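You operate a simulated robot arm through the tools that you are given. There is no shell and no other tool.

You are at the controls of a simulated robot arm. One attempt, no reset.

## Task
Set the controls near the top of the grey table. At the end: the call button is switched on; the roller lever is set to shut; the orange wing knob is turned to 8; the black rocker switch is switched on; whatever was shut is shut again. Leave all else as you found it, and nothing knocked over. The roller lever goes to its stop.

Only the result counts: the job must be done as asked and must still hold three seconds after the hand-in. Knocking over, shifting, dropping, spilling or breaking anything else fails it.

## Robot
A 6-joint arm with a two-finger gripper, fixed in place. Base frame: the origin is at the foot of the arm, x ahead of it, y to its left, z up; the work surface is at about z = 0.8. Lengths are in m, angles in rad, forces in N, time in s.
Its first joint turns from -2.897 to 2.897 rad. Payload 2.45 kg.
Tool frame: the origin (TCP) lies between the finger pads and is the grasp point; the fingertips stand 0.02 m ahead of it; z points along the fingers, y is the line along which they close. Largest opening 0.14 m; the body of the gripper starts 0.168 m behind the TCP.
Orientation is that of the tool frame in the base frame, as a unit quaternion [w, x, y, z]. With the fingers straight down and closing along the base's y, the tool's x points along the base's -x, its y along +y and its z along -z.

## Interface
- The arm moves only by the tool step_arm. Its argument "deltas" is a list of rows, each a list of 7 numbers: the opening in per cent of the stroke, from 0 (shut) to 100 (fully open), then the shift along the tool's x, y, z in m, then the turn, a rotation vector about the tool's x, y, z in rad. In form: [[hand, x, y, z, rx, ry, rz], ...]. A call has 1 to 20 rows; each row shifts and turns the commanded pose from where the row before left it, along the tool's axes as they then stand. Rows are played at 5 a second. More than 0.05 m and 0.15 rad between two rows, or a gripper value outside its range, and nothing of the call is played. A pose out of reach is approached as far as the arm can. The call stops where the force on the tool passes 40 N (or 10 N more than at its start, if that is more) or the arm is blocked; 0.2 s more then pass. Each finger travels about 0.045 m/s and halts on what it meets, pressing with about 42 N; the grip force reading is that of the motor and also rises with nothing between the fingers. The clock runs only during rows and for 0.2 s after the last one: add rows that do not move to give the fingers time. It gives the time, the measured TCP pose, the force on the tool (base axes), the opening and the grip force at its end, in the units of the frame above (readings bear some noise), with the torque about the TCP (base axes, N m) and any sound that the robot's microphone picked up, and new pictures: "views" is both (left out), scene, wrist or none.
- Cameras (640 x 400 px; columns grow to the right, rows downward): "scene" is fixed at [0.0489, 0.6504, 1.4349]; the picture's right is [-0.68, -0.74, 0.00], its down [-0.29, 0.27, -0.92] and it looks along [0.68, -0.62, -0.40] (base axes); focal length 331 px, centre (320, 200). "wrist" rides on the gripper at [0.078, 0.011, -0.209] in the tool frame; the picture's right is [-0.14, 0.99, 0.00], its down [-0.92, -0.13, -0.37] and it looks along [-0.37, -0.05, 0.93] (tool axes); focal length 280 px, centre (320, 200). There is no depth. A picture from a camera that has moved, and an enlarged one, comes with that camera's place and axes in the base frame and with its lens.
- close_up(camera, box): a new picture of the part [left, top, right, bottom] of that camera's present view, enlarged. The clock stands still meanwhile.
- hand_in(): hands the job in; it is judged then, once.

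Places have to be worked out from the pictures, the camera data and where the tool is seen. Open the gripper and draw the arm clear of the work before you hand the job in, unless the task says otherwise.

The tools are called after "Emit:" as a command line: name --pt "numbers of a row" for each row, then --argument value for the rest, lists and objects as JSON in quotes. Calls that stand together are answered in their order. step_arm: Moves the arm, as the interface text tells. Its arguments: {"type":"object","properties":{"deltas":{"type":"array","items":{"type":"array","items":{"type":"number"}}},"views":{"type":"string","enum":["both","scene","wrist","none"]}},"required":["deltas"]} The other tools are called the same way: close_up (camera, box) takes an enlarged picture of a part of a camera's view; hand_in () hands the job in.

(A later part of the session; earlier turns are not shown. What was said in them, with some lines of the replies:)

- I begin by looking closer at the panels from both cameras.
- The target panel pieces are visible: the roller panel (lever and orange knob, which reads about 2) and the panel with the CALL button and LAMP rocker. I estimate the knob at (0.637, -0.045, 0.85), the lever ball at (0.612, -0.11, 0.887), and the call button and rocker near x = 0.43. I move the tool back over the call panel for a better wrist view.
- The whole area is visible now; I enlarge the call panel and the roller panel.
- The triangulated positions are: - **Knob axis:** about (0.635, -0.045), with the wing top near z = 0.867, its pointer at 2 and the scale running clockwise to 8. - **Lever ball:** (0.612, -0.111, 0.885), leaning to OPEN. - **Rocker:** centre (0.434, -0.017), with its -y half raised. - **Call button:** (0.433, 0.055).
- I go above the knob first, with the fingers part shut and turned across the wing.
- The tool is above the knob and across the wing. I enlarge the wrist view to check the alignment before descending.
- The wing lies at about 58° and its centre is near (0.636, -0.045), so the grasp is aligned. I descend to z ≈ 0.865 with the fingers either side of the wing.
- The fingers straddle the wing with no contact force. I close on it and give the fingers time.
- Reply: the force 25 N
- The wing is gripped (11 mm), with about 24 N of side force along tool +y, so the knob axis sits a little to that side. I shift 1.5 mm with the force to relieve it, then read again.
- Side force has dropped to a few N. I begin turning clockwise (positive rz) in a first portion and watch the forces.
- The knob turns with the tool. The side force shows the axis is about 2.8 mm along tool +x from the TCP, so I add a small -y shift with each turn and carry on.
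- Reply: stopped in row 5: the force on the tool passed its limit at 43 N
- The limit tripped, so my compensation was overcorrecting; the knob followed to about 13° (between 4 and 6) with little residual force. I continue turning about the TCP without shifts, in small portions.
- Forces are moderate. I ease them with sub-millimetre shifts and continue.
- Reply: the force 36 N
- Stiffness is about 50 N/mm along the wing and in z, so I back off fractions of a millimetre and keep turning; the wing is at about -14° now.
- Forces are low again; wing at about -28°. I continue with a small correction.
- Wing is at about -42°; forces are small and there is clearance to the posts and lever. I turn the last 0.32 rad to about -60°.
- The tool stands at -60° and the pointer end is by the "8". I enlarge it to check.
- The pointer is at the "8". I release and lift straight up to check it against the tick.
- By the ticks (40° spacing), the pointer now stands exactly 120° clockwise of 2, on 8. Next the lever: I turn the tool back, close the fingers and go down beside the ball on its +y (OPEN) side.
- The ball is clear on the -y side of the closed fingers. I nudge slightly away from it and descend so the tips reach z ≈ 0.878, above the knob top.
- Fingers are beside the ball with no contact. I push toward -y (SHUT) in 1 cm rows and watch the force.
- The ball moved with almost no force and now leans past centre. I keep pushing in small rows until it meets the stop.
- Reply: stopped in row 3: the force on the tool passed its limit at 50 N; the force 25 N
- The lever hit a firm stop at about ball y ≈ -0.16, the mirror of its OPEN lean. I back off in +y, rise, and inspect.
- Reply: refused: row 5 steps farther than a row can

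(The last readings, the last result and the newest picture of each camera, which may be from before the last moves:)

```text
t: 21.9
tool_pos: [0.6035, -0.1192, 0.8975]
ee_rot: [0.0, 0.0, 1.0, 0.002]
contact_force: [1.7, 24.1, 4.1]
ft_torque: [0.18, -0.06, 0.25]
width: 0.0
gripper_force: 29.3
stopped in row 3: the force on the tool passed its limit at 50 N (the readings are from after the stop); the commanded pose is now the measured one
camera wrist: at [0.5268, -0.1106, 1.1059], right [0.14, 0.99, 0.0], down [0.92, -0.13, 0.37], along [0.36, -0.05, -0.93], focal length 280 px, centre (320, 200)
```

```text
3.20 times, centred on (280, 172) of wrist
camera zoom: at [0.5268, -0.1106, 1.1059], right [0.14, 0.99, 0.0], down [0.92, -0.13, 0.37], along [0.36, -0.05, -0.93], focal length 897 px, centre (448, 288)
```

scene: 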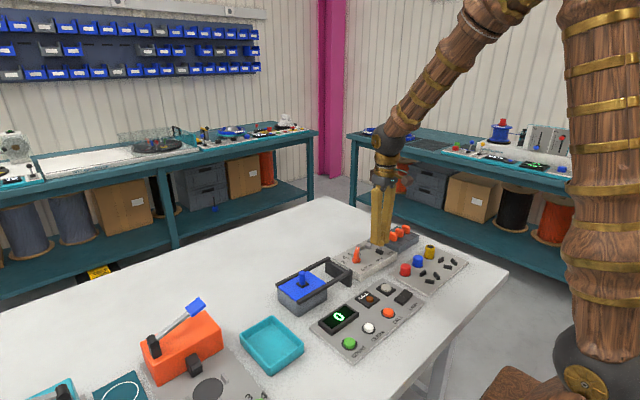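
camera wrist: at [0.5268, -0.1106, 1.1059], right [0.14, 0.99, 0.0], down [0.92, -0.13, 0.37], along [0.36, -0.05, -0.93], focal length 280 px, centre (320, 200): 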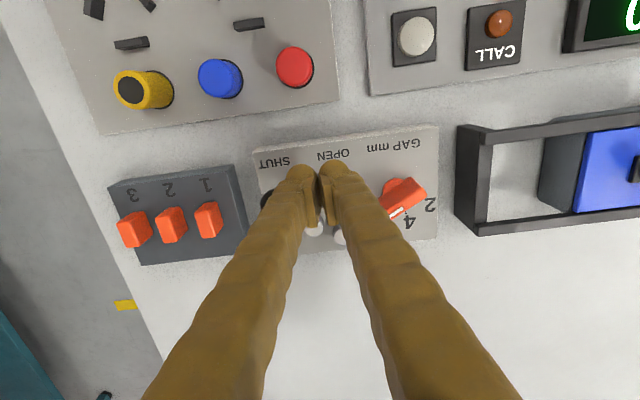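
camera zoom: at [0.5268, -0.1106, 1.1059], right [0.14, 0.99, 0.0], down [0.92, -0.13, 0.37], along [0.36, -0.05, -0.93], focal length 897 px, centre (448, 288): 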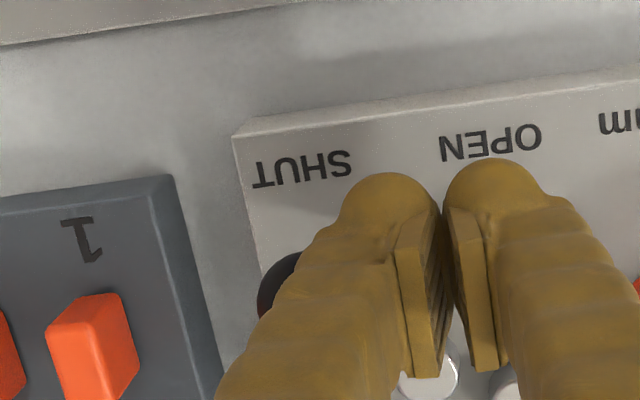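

That call was refused because one row was too long. I repeat the retreat with shorter rows: first away in +y, then up and back.

Emit:
step_arm --pt "0 0 0.012 0 0 0 0" --pt "0 0 0.018 0 0 0 0" --pt "0 0 0 -0.04 0 0 0" --pt "0 0 0.01 -0.04 0 0 0" --pt "0 0.02 0.01 -0.04 0 0 0" --pt "0 0.03 0.02 0 0 0 0" --pt "0 0.03 0.02 0 0 0 0" --pt "0 0 0 0 0 0 0"

Emit:
close_up --camera "scene" --box '[320, 210, 420, 280]'

Emit:
close_up --camera "wrist" --box '[150, 110, 350, 235]'

```text
t: 23.7
tool_pos: [0.5259, -0.0307, 1.0183]
ee_rot: [0.0, 0.001, 1.0, 0.002]
contact_force: [0.5, 0.6, -0.3]
ft_torque: [-0.02, 0.0, -0.01]
width: 0.0
gripper_force: 29.8
camera wrist: at [0.4476, -0.0216, 1.2265], right [0.14, 0.99, 0.0], down [0.92, -0.13, 0.37], along [0.36, -0.05, -0.93], focal length 280 px, centre (320, 200)
```

scene: 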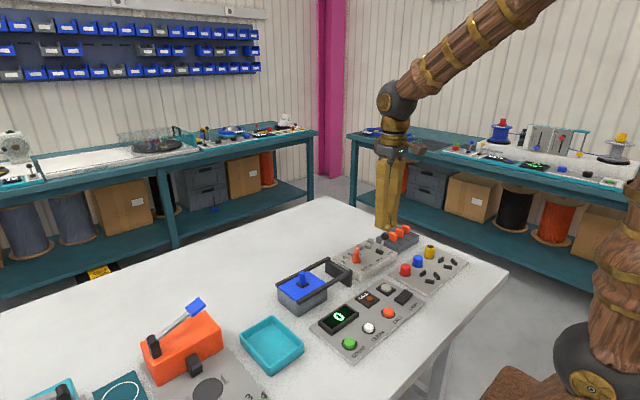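
wrist: 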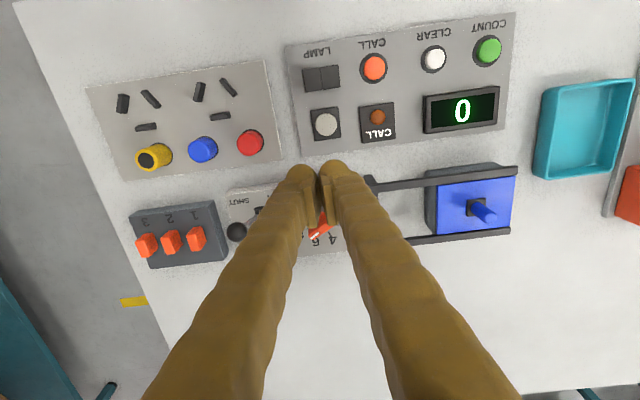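

```text
5.71 times, centred on (370, 245) of scene
camera zoom: at [0.0489, 0.6504, 1.4349], right [-0.68, -0.74, 0.0], down [-0.29, 0.27, -0.92], along [0.68, -0.62, -0.4], focal length 1893 px, centre (34, -57)
```

zoom: 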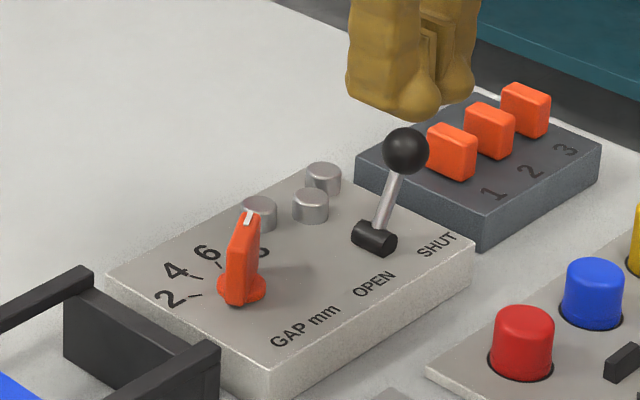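

```text
3.20 times, centred on (250, 172) of wrist
camera zoom: at [0.4476, -0.0216, 1.2265], right [0.14, 0.99, 0.0], down [0.92, -0.13, 0.37], along [0.36, -0.05, -0.93], focal length 897 px, centre (544, 288)
```

zoom: 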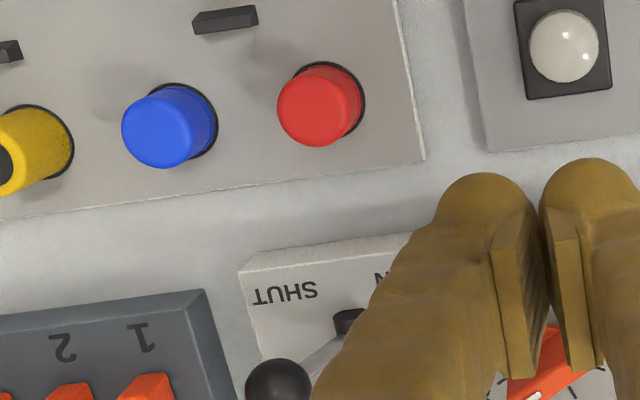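

The lever now leans to SHUT at its stop (ball y ≈ -0.155). Next the rocker: I take a closer look at the call panel from here to fix its position.

Emit:
close_up --camera "wrist" --box '[280, 30, 440, 130]'

Emit:
close_up --camera "scene" --box '[380, 280, 430, 315]'

```text
4.00 times, centred on (360, 80) of wrist
camera zoom: at [0.4476, -0.0216, 1.2265], right [0.14, 0.99, 0.0], down [0.92, -0.13, 0.37], along [0.36, -0.05, -0.93], focal length 1122 px, centre (160, 680)
```

zoom: 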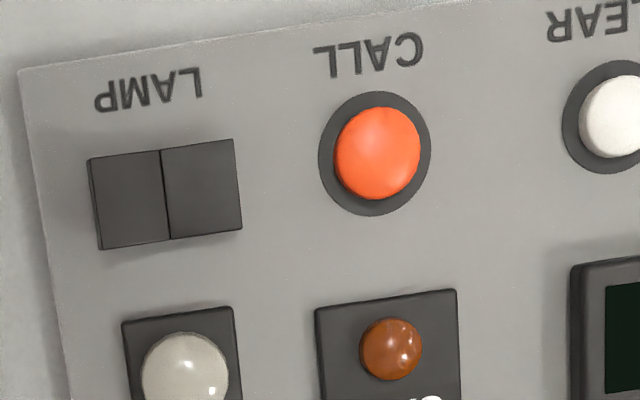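

```text
11.43 times, centred on (405, 298) of scene
camera zoom: at [0.0489, 0.6504, 1.4349], right [-0.68, -0.74, 0.0], down [-0.29, 0.27, -0.92], along [0.68, -0.62, -0.4], focal length 3787 px, centre (-651, -914)
```

zoom: 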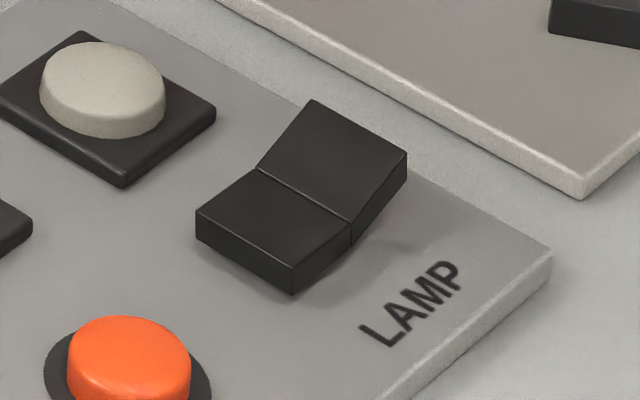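

The rocker's pivot is at y ≈ -0.018 and its raised -y half ends at y ≈ -0.043, with x ≈ 0.437. I move the closed fingers above that outer half at z ≈ 0.87.

Emit:
step_arm --pt "0 0.022 -0.0028 0.037 0 0 0" --pt "0 0.022 -0.0028 0.037 0 0 0" --pt "0 0.022 -0.0028 0.037 0 0 0" --pt "0 0.022 -0.0028 0.037 0 0 0" --pt "0 0 0 0 0 0 0"

Emit:
close_up --camera "scene" --box '[360, 230, 450, 320]'

```text
t: 24.9
tool_pos: [0.4367, -0.0438, 0.8694]
ee_rot: [0.0, 0.0, 1.0, 0.002]
contact_force: [1.2, -1.0, 0.0]
ft_torque: [0.01, -0.01, 0.02]
width: 0.0
gripper_force: 29.4
camera wrist: at [0.3587, -0.0336, 1.0782], right [0.14, 0.99, 0.0], down [0.92, -0.13, 0.37], along [0.36, -0.05, -0.93], focal length 280 px, centre (320, 200)
```

scene: 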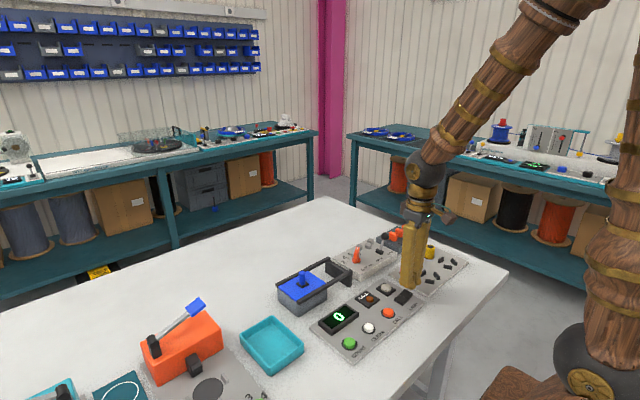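
wrist: 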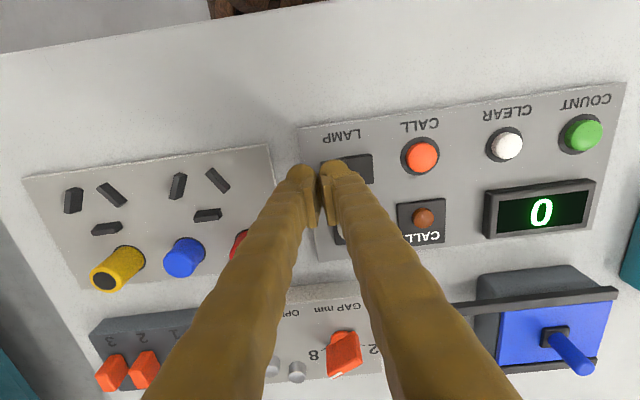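

```text
4.44 times, centred on (405, 275) of scene
camera zoom: at [0.0489, 0.6504, 1.4349], right [-0.68, -0.74, 0.0], down [-0.29, 0.27, -0.92], along [0.68, -0.62, -0.4], focal length 1473 px, centre (-58, -133)
```

zoom: 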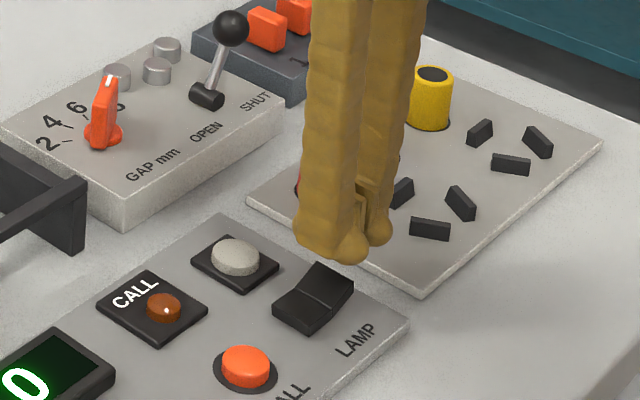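

The tips are over the raised half. I shift 3 mm toward the rocker and press down slowly.

Emit:
step_arm --pt "0 0 0.003 0.006 0 0 0" --pt "0 0 0 0.006 0 0 0" --pt "0 0 0 0.004 0 0 0" --pt "0 0 0 0.003 0 0 0" --pt "0 0 0 0.003 0 0 0"

Emit:
close_up --camera "scene" --box '[360, 240, 440, 320]'

```text
t: 26.1
tool_pos: [0.4376, -0.0382, 0.8477]
ee_rot: [0.0, 0.001, 1.0, 0.002]
contact_force: [0.1, -0.5, 1.9]
ft_torque: [0.04, -0.02, 0.01]
width: 0.0001
gripper_force: 29.1
camera wrist: at [0.3591, -0.0299, 1.056], right [0.14, 0.99, 0.0], down [0.92, -0.13, 0.37], along [0.36, -0.05, -0.93], focal length 280 px, centre (320, 200)
```

scene: 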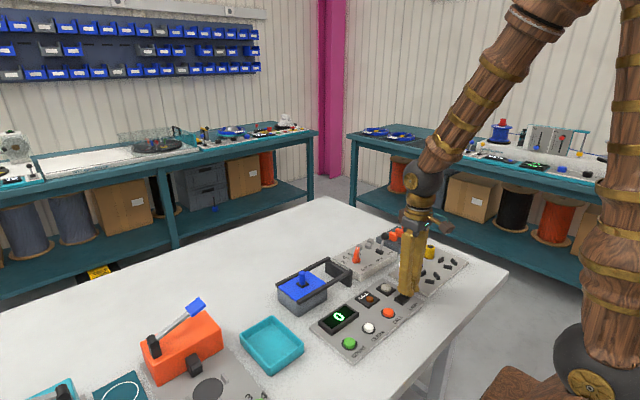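
wrist: 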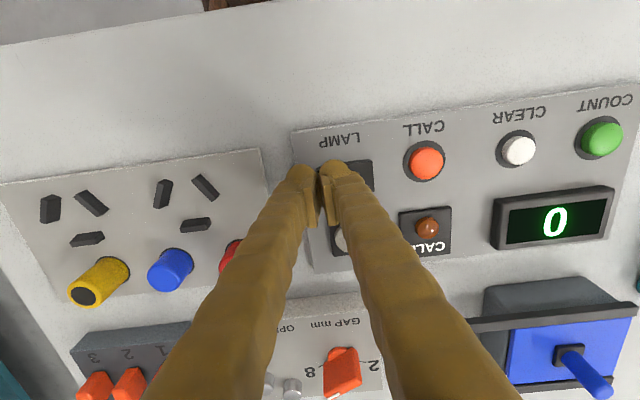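

```text
5.00 times, centred on (400, 280) of scene
camera zoom: at [0.0489, 0.6504, 1.4349], right [-0.68, -0.74, 0.0], down [-0.29, 0.27, -0.92], along [0.68, -0.62, -0.4], focal length 1657 px, centre (-80, -200)
```

zoom: 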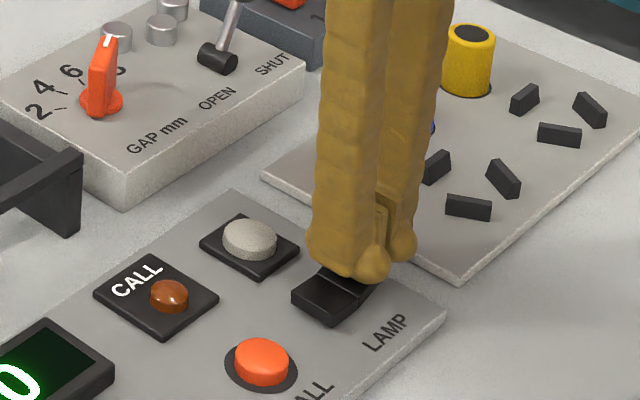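

Light contact (about 2 N). I press further in 2 mm rows.

Emit:
step_arm --pt "0 0 0 0.002 0 0 0" --pt "0 0 0 0.002 0 0 0" --pt "0 0 0 0.002 0 0 0"

Emit:
close_up --camera "scene" --box '[360, 240, 440, 320]'

```text
t: 26.9
tool_pos: [0.4368, -0.0385, 0.8422]
ee_rot: [0.0, 0.0, 1.0, 0.001]
contact_force: [-6.2, -3.6, 24.9]
ft_torque: [0.16, 0.13, 0.02]
width: 0.0003
gripper_force: 29.9
camera wrist: at [0.3585, -0.0296, 1.0506], right [0.14, 0.99, 0.0], down [0.92, -0.13, 0.37], along [0.36, -0.05, -0.93], focal length 280 px, centre (320, 200)
```

scene: 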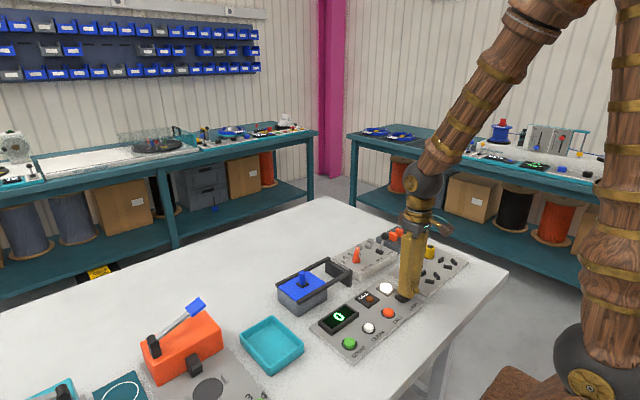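
wrist: 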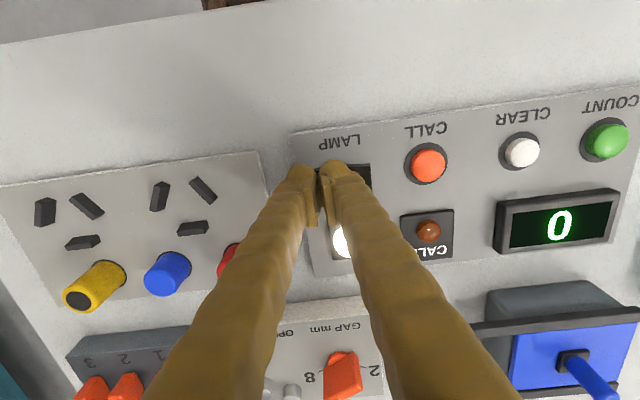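

```text
5.00 times, centred on (400, 280) of scene
camera zoom: at [0.0489, 0.6504, 1.4349], right [-0.68, -0.74, 0.0], down [-0.29, 0.27, -0.92], along [0.68, -0.62, -0.4], focal length 1657 px, centre (-80, -200)
```

zoom: 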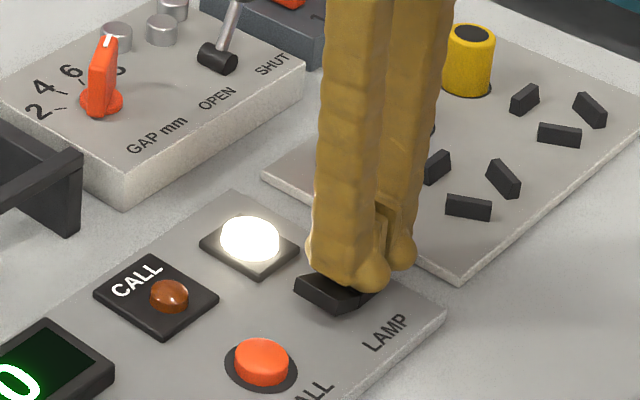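

The lamp lit, so the rocker is on. I rise and go over to above the call button at (0.433, 0.054).

Emit:
step_arm --pt "0 0 0 -0.015 0 0 0" --pt "0 0 0 -0.02 0 0 0" --pt "0 0 0.046 0 0 0 0" --pt "0 0.002 0.046 0 0 0 0" --pt "0 0 0 0 0 0 0"

Emit:
close_up --camera "scene" --box '[350, 240, 440, 330]'

Emit:
close_up --camera "wrist" --box '[220, 100, 420, 225]'

```text
t: 28.1
tool_pos: [0.4349, 0.0521, 0.8784]
ee_rot: [-0.001, 0.0, 1.0, 0.002]
contact_force: [-0.2, 0.3, -0.3]
ft_torque: [0.02, -0.04, -0.02]
width: 0.0002
gripper_force: 29.4
camera wrist: at [0.357, 0.0615, 1.0865], right [0.14, 0.99, 0.0], down [0.92, -0.13, 0.37], along [0.36, -0.05, -0.93], focal length 280 px, centre (320, 200)
```

scene: 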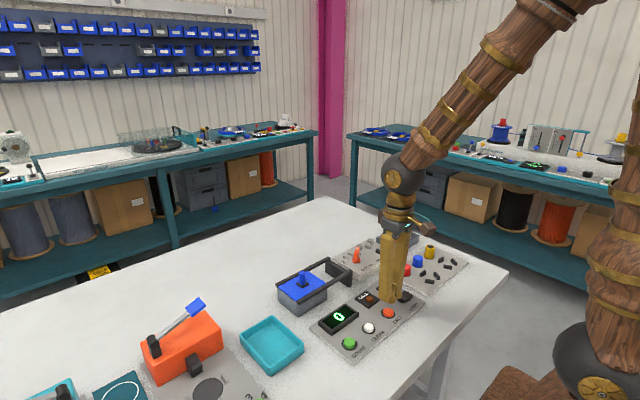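
wrist: 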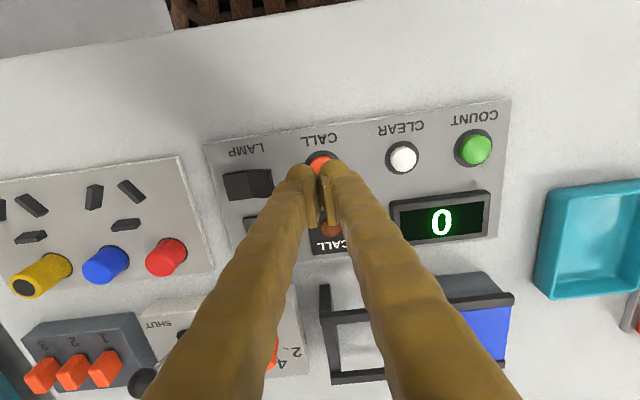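

```text
4.44 times, centred on (395, 285) of scene
camera zoom: at [0.0489, 0.6504, 1.4349], right [-0.68, -0.74, 0.0], down [-0.29, 0.27, -0.92], along [0.68, -0.62, -0.4], focal length 1473 px, centre (-13, -178)
```

zoom: 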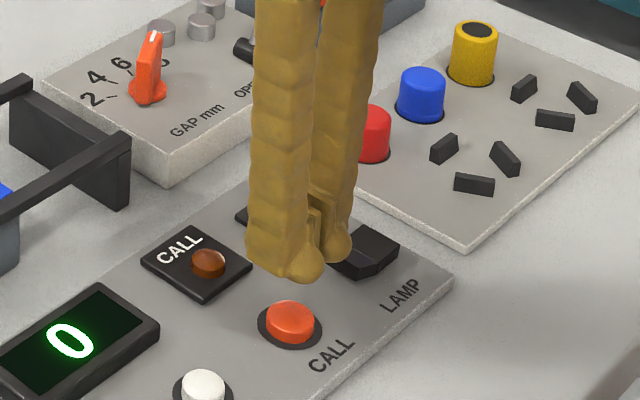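

```text
3.20 times, centred on (320, 162) of wrist
camera zoom: at [0.357, 0.0615, 1.0865], right [0.14, 0.99, 0.0], down [0.92, -0.13, 0.37], along [0.36, -0.05, -0.93], focal length 897 px, centre (320, 320)
```

zoom: 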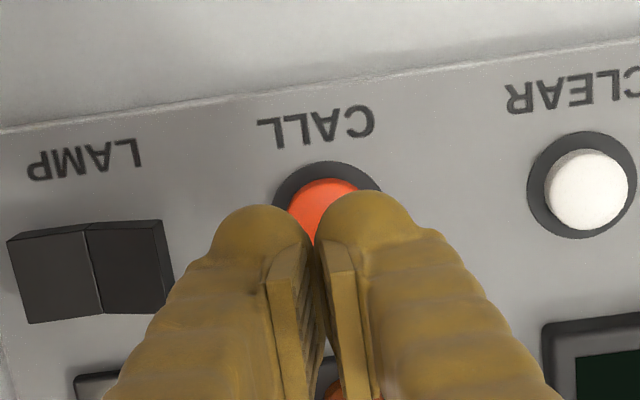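

The rocker stays flipped and the tips are above the call button. I descend to just above it.

Emit:
step_arm --pt "0 0.001 0.001 0.012 0 0 0" --pt "0 0 0 0.012 0 0 0" --pt "0 0 0 0.006 0 0 0" --pt "0 0 0 0.003 0 0 0" --pt "0 0 0 0 0 0 0"

Emit:
close_up --camera "scene" --box '[350, 240, 440, 330]'

```text
t: 29.3
tool_pos: [0.4336, 0.0528, 0.8449]
ee_rot: [0.0, 0.0, 1.0, 0.002]
contact_force: [0.7, 0.1, 0.1]
ft_torque: [0.01, 0.03, -0.01]
width: 0.0
gripper_force: 29.5
camera wrist: at [0.3559, 0.0632, 1.0525], right [0.14, 0.99, 0.0], down [0.92, -0.13, 0.37], along [0.36, -0.05, -0.93], focal length 280 px, centre (320, 200)
```

scene: 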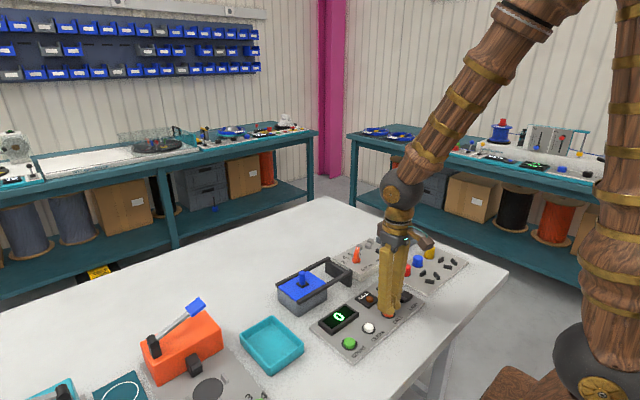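
wrist: 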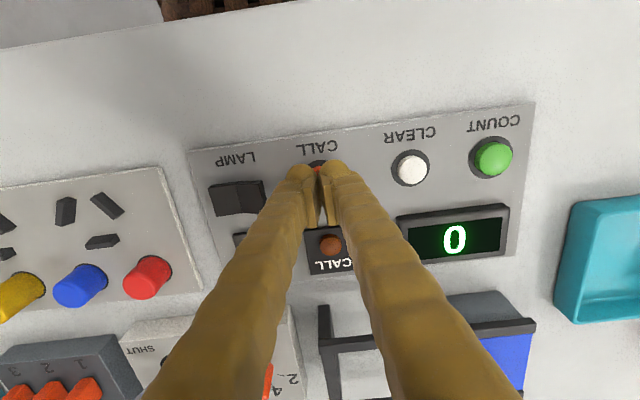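

```text
4.44 times, centred on (395, 285) of scene
camera zoom: at [0.0489, 0.6504, 1.4349], right [-0.68, -0.74, 0.0], down [-0.29, 0.27, -0.92], along [0.68, -0.62, -0.4], focal length 1473 px, centre (-13, -178)
```

zoom: 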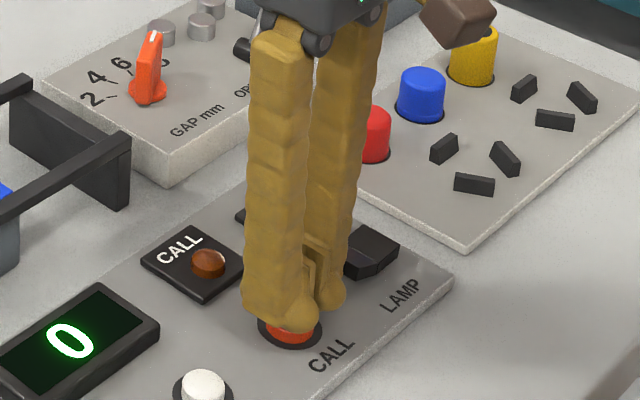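

No contact yet, with the tips just above the button. I press down in 2 mm rows and watch the CALL light and the force.

Emit:
step_arm --pt "0 0 0 0.002 0 0 0" --pt "0 0 0 0.002 0 0 0" --pt "0 0 0 0.002 0 0 0" --pt "0 0 0 0.002 0 0 0"

Emit:
close_up --camera "scene" --box '[350, 240, 440, 330]'

```text
t: 30.3
tool_pos: [0.4341, 0.0528, 0.8365]
ee_rot: [-0.002, 0.0, 1.0, 0.002]
contact_force: [-1.7, -0.7, 4.6]
ft_torque: [-0.05, 0.02, 0.0]
width: 0.006
gripper_force: 29.3
heard: click
camera wrist: at [0.357, 0.0637, 1.0445], right [0.14, 0.99, 0.0], down [0.92, -0.13, 0.37], along [0.36, -0.05, -0.93], focal length 280 px, centre (320, 200)
```

scene: 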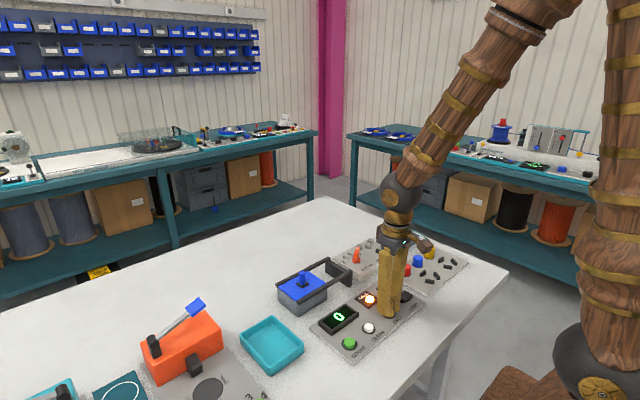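
wrist: 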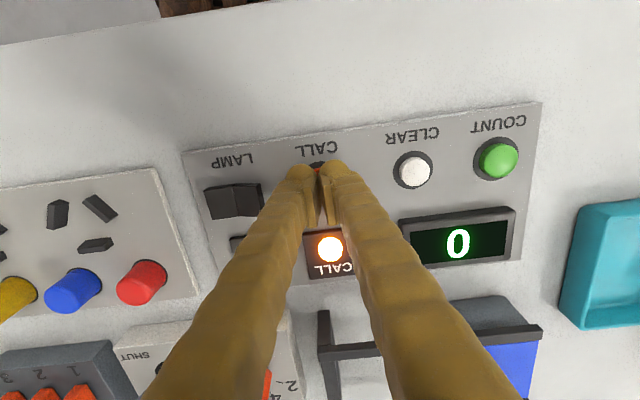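

```text
4.44 times, centred on (395, 285) of scene
camera zoom: at [0.0489, 0.6504, 1.4349], right [-0.68, -0.74, 0.0], down [-0.29, 0.27, -0.92], along [0.68, -0.62, -0.4], focal length 1473 px, centre (-13, -178)
```

zoom: 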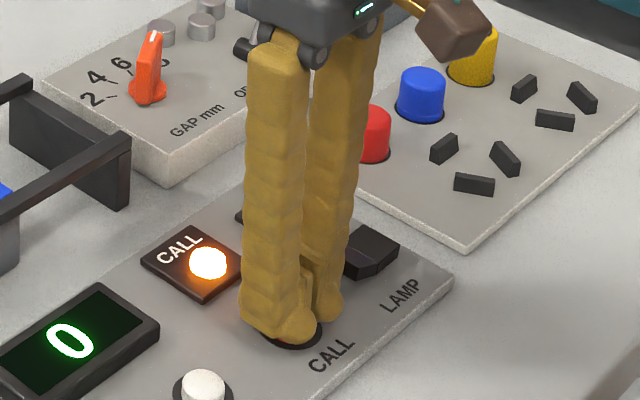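

There was a click and the CALL light came on. I rise straight up now and check that it stays lit.

Emit:
step_arm --pt "0 0 0 -0.02 0 0 0" --pt "0 0 0 -0.04 0 0 0" --pt "0 0 0 -0.045 0 0 0" --pt "20 0 0 -0.045 0 0 0" --pt "50 -0.03 0 -0.035 0 0 0" --pt "80 -0.03 0 -0.035 0 0 0" --pt "100 -0.03 0 -0.035 0 0 0" --pt "100 -0.03 0 0 0 0 0" --pt "100 0 0 0 0 0 0" --pt "100 0 0 0 0 0 0" --pt "100 0 0 0 0 0 0" --pt "100 0 0 0 0 0 0"

Emit:
close_up --camera "scene" --box '[300, 210, 480, 370]'

Emit:
close_up --camera "wrist" --box '[100, 0, 340, 200]'

Emit:
close_up --camera "scene" --box '[330, 220, 420, 280]'

```text
t: 32.9
tool_pos: [0.553, 0.0535, 1.0913]
ee_rot: [-0.001, 0.0, 1.0, 0.001]
contact_force: [-0.1, -0.1, 1.4]
ft_torque: [0.04, 0.03, 0.02]
width: 0.1401
gripper_force: 0.1
camera wrist: at [0.4761, 0.0624, 1.2994], right [0.14, 0.99, 0.0], down [0.92, -0.13, 0.37], along [0.36, -0.05, -0.93], focal length 280 px, centre (320, 200)
```

scene: 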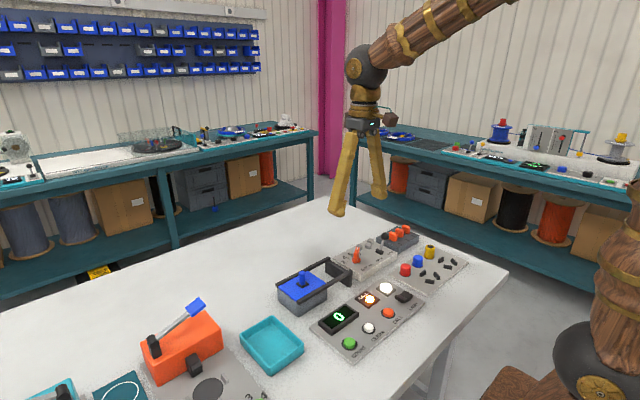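
wrist: 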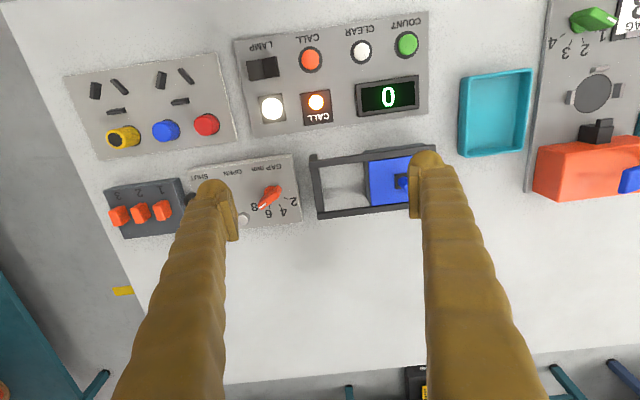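

```text
2.50 times, centred on (390, 290) of scene
camera zoom: at [0.0489, 0.6504, 1.4349], right [-0.68, -0.74, 0.0], down [-0.29, 0.27, -0.92], along [0.68, -0.62, -0.4], focal length 828 px, centre (145, -25)
```

zoom: 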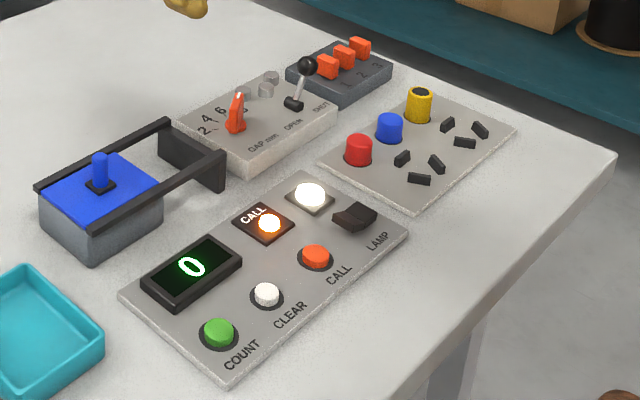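

```text
2.00 times, centred on (220, 100) of wrist
camera zoom: at [0.4761, 0.0624, 1.2994], right [0.14, 0.99, 0.0], down [0.92, -0.13, 0.37], along [0.36, -0.05, -0.93], focal length 561 px, centre (520, 400)
```

zoom: 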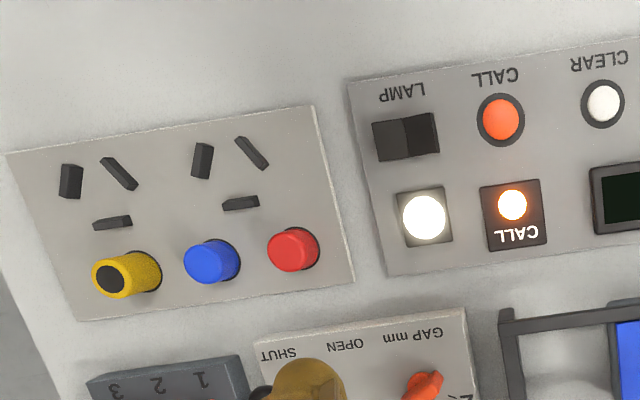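

```text
6.67 times, centred on (375, 250) of scene
camera zoom: at [0.0489, 0.6504, 1.4349], right [-0.68, -0.74, 0.0], down [-0.29, 0.27, -0.92], along [0.68, -0.62, -0.4], focal length 2209 px, centre (-47, -133)
```

zoom: 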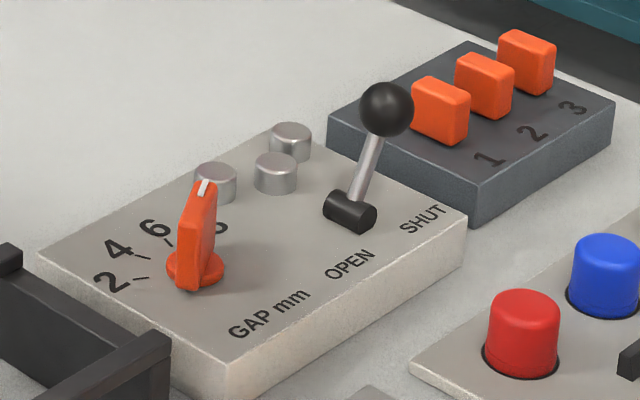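

The call light and lamp are both lit, the lever is at SHUT, the counter is still 0 and the slide is unchanged. I draw the arm up to near its start pose and make a last check on the knob.

Emit:
step_arm --pt "100 -0.033 -0.008 -0.028 0 0 0" --pt "100 -0.033 -0.008 -0.028 0 0 0" --pt "100 -0.033 -0.008 -0.028 0 0 0" --pt "100 -0.033 -0.008 -0.028 0 0 0" --pt "100 -0.033 -0.008 -0.028 0 0 0" --pt "100 0 0 0 0 0 0" --pt "100 0 0 0 0 0 0" --pt "100 0 0 0 0 0 0" --pt "100 0 0 0 0 0 0" --pt "100 0 0 0 0 0 0"

Emit:
close_up --camera "wrist" --box '[110, 0, 350, 150]'

Emit:
close_up --camera "wrist" --box '[205, 50, 325, 135]'

Emit:
close_up --camera "scene" --box '[300, 210, 480, 370]'

```text
t: 35.1
tool_pos: [0.7199, 0.012, 1.2317]
ee_rot: [0.0, 0.0, 1.0, 0.002]
contact_force: [-0.3, 0.4, 0.5]
ft_torque: [-0.03, -0.03, 0.0]
width: 0.1402
gripper_force: 0.0
camera wrist: at [0.6417, 0.0219, 1.4404], right [0.14, 0.99, 0.0], down [0.92, -0.13, 0.37], along [0.36, -0.05, -0.93], focal length 280 px, centre (320, 200)
```

scene: 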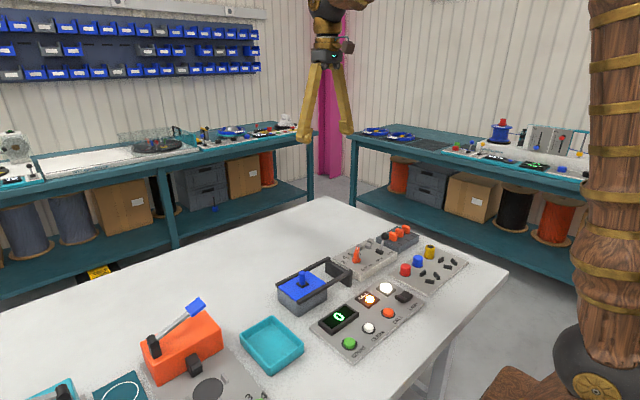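
wrist: 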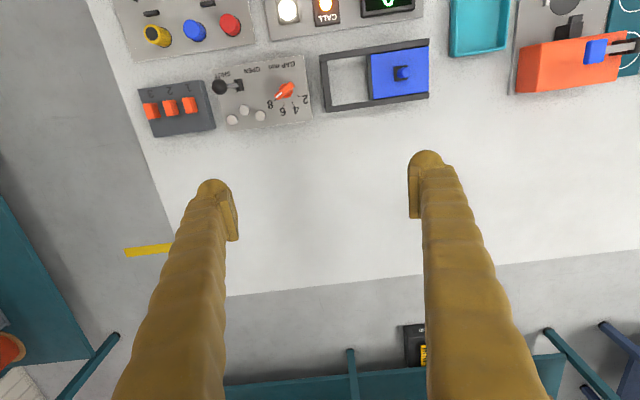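

```text
2.67 times, centred on (230, 75) of wrist
camera zoom: at [0.6417, 0.0219, 1.4404], right [0.14, 0.99, 0.0], down [0.92, -0.13, 0.37], along [0.36, -0.05, -0.93], focal length 748 px, centre (560, 533)
```

zoom: 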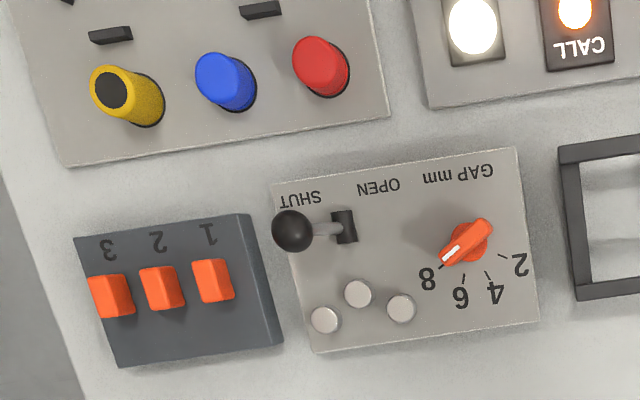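

```text
4.71 times, centred on (265, 92) of wrist
camera zoom: at [0.6417, 0.0219, 1.4404], right [0.14, 0.99, 0.0], down [0.92, -0.13, 0.37], along [0.36, -0.05, -0.93], focal length 1320 px, centre (579, 706)
```

zoom: 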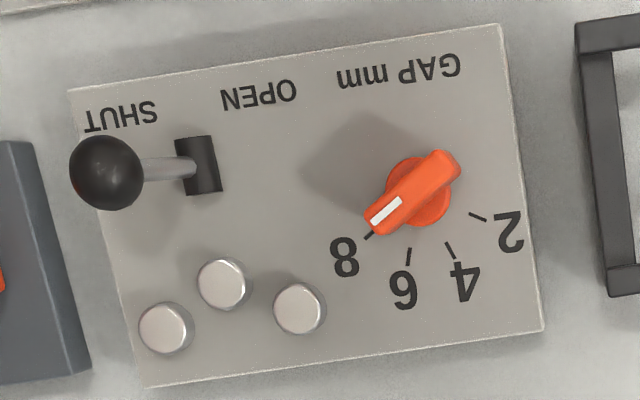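

```text
2.50 times, centred on (390, 290) of scene
camera zoom: at [0.0489, 0.6504, 1.4349], right [-0.68, -0.74, 0.0], down [-0.29, 0.27, -0.92], along [0.68, -0.62, -0.4], focal length 828 px, centre (145, -25)
```

zoom: 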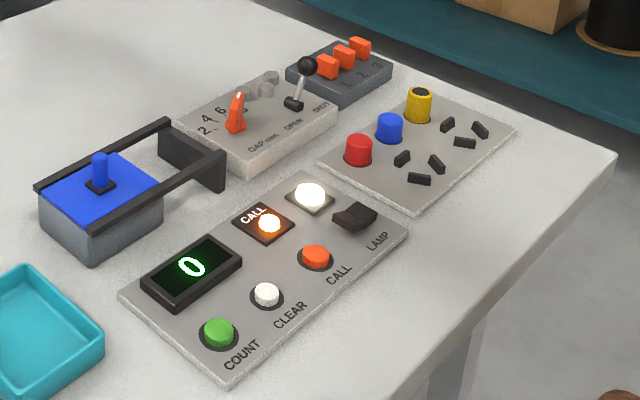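

The last pictures show the pointer on the 8 tick, the lever fully at SHUT, and the CALL light and lamp lit. Everything else looks unchanged and the arm is clear with the gripper open, so I hand the job in.

Emit:
hand_in

```text
The job is handed in.
```

The job is handed in, and the last pictures before hand-in showed every control as you asked:

- **Call button:** switched on. It clicked once when pressed, and the CALL light stayed lit after I let go.
- **Roller lever:** set to shut. I pushed it until it met its stop, and it stayed there.
- **Orange wing knob:** turned from 2 to 8, with the pointer on the 8 tick.
- **Black rocker switch:** switched on. The lamp lit and stayed lit.
- **Things that were shut:** I opened nothing. The blue slide stayed as it was.

Nothing else on the table looked moved or knocked over, and the counter still read 0. The gripper is open and the arm is back near its starting position.
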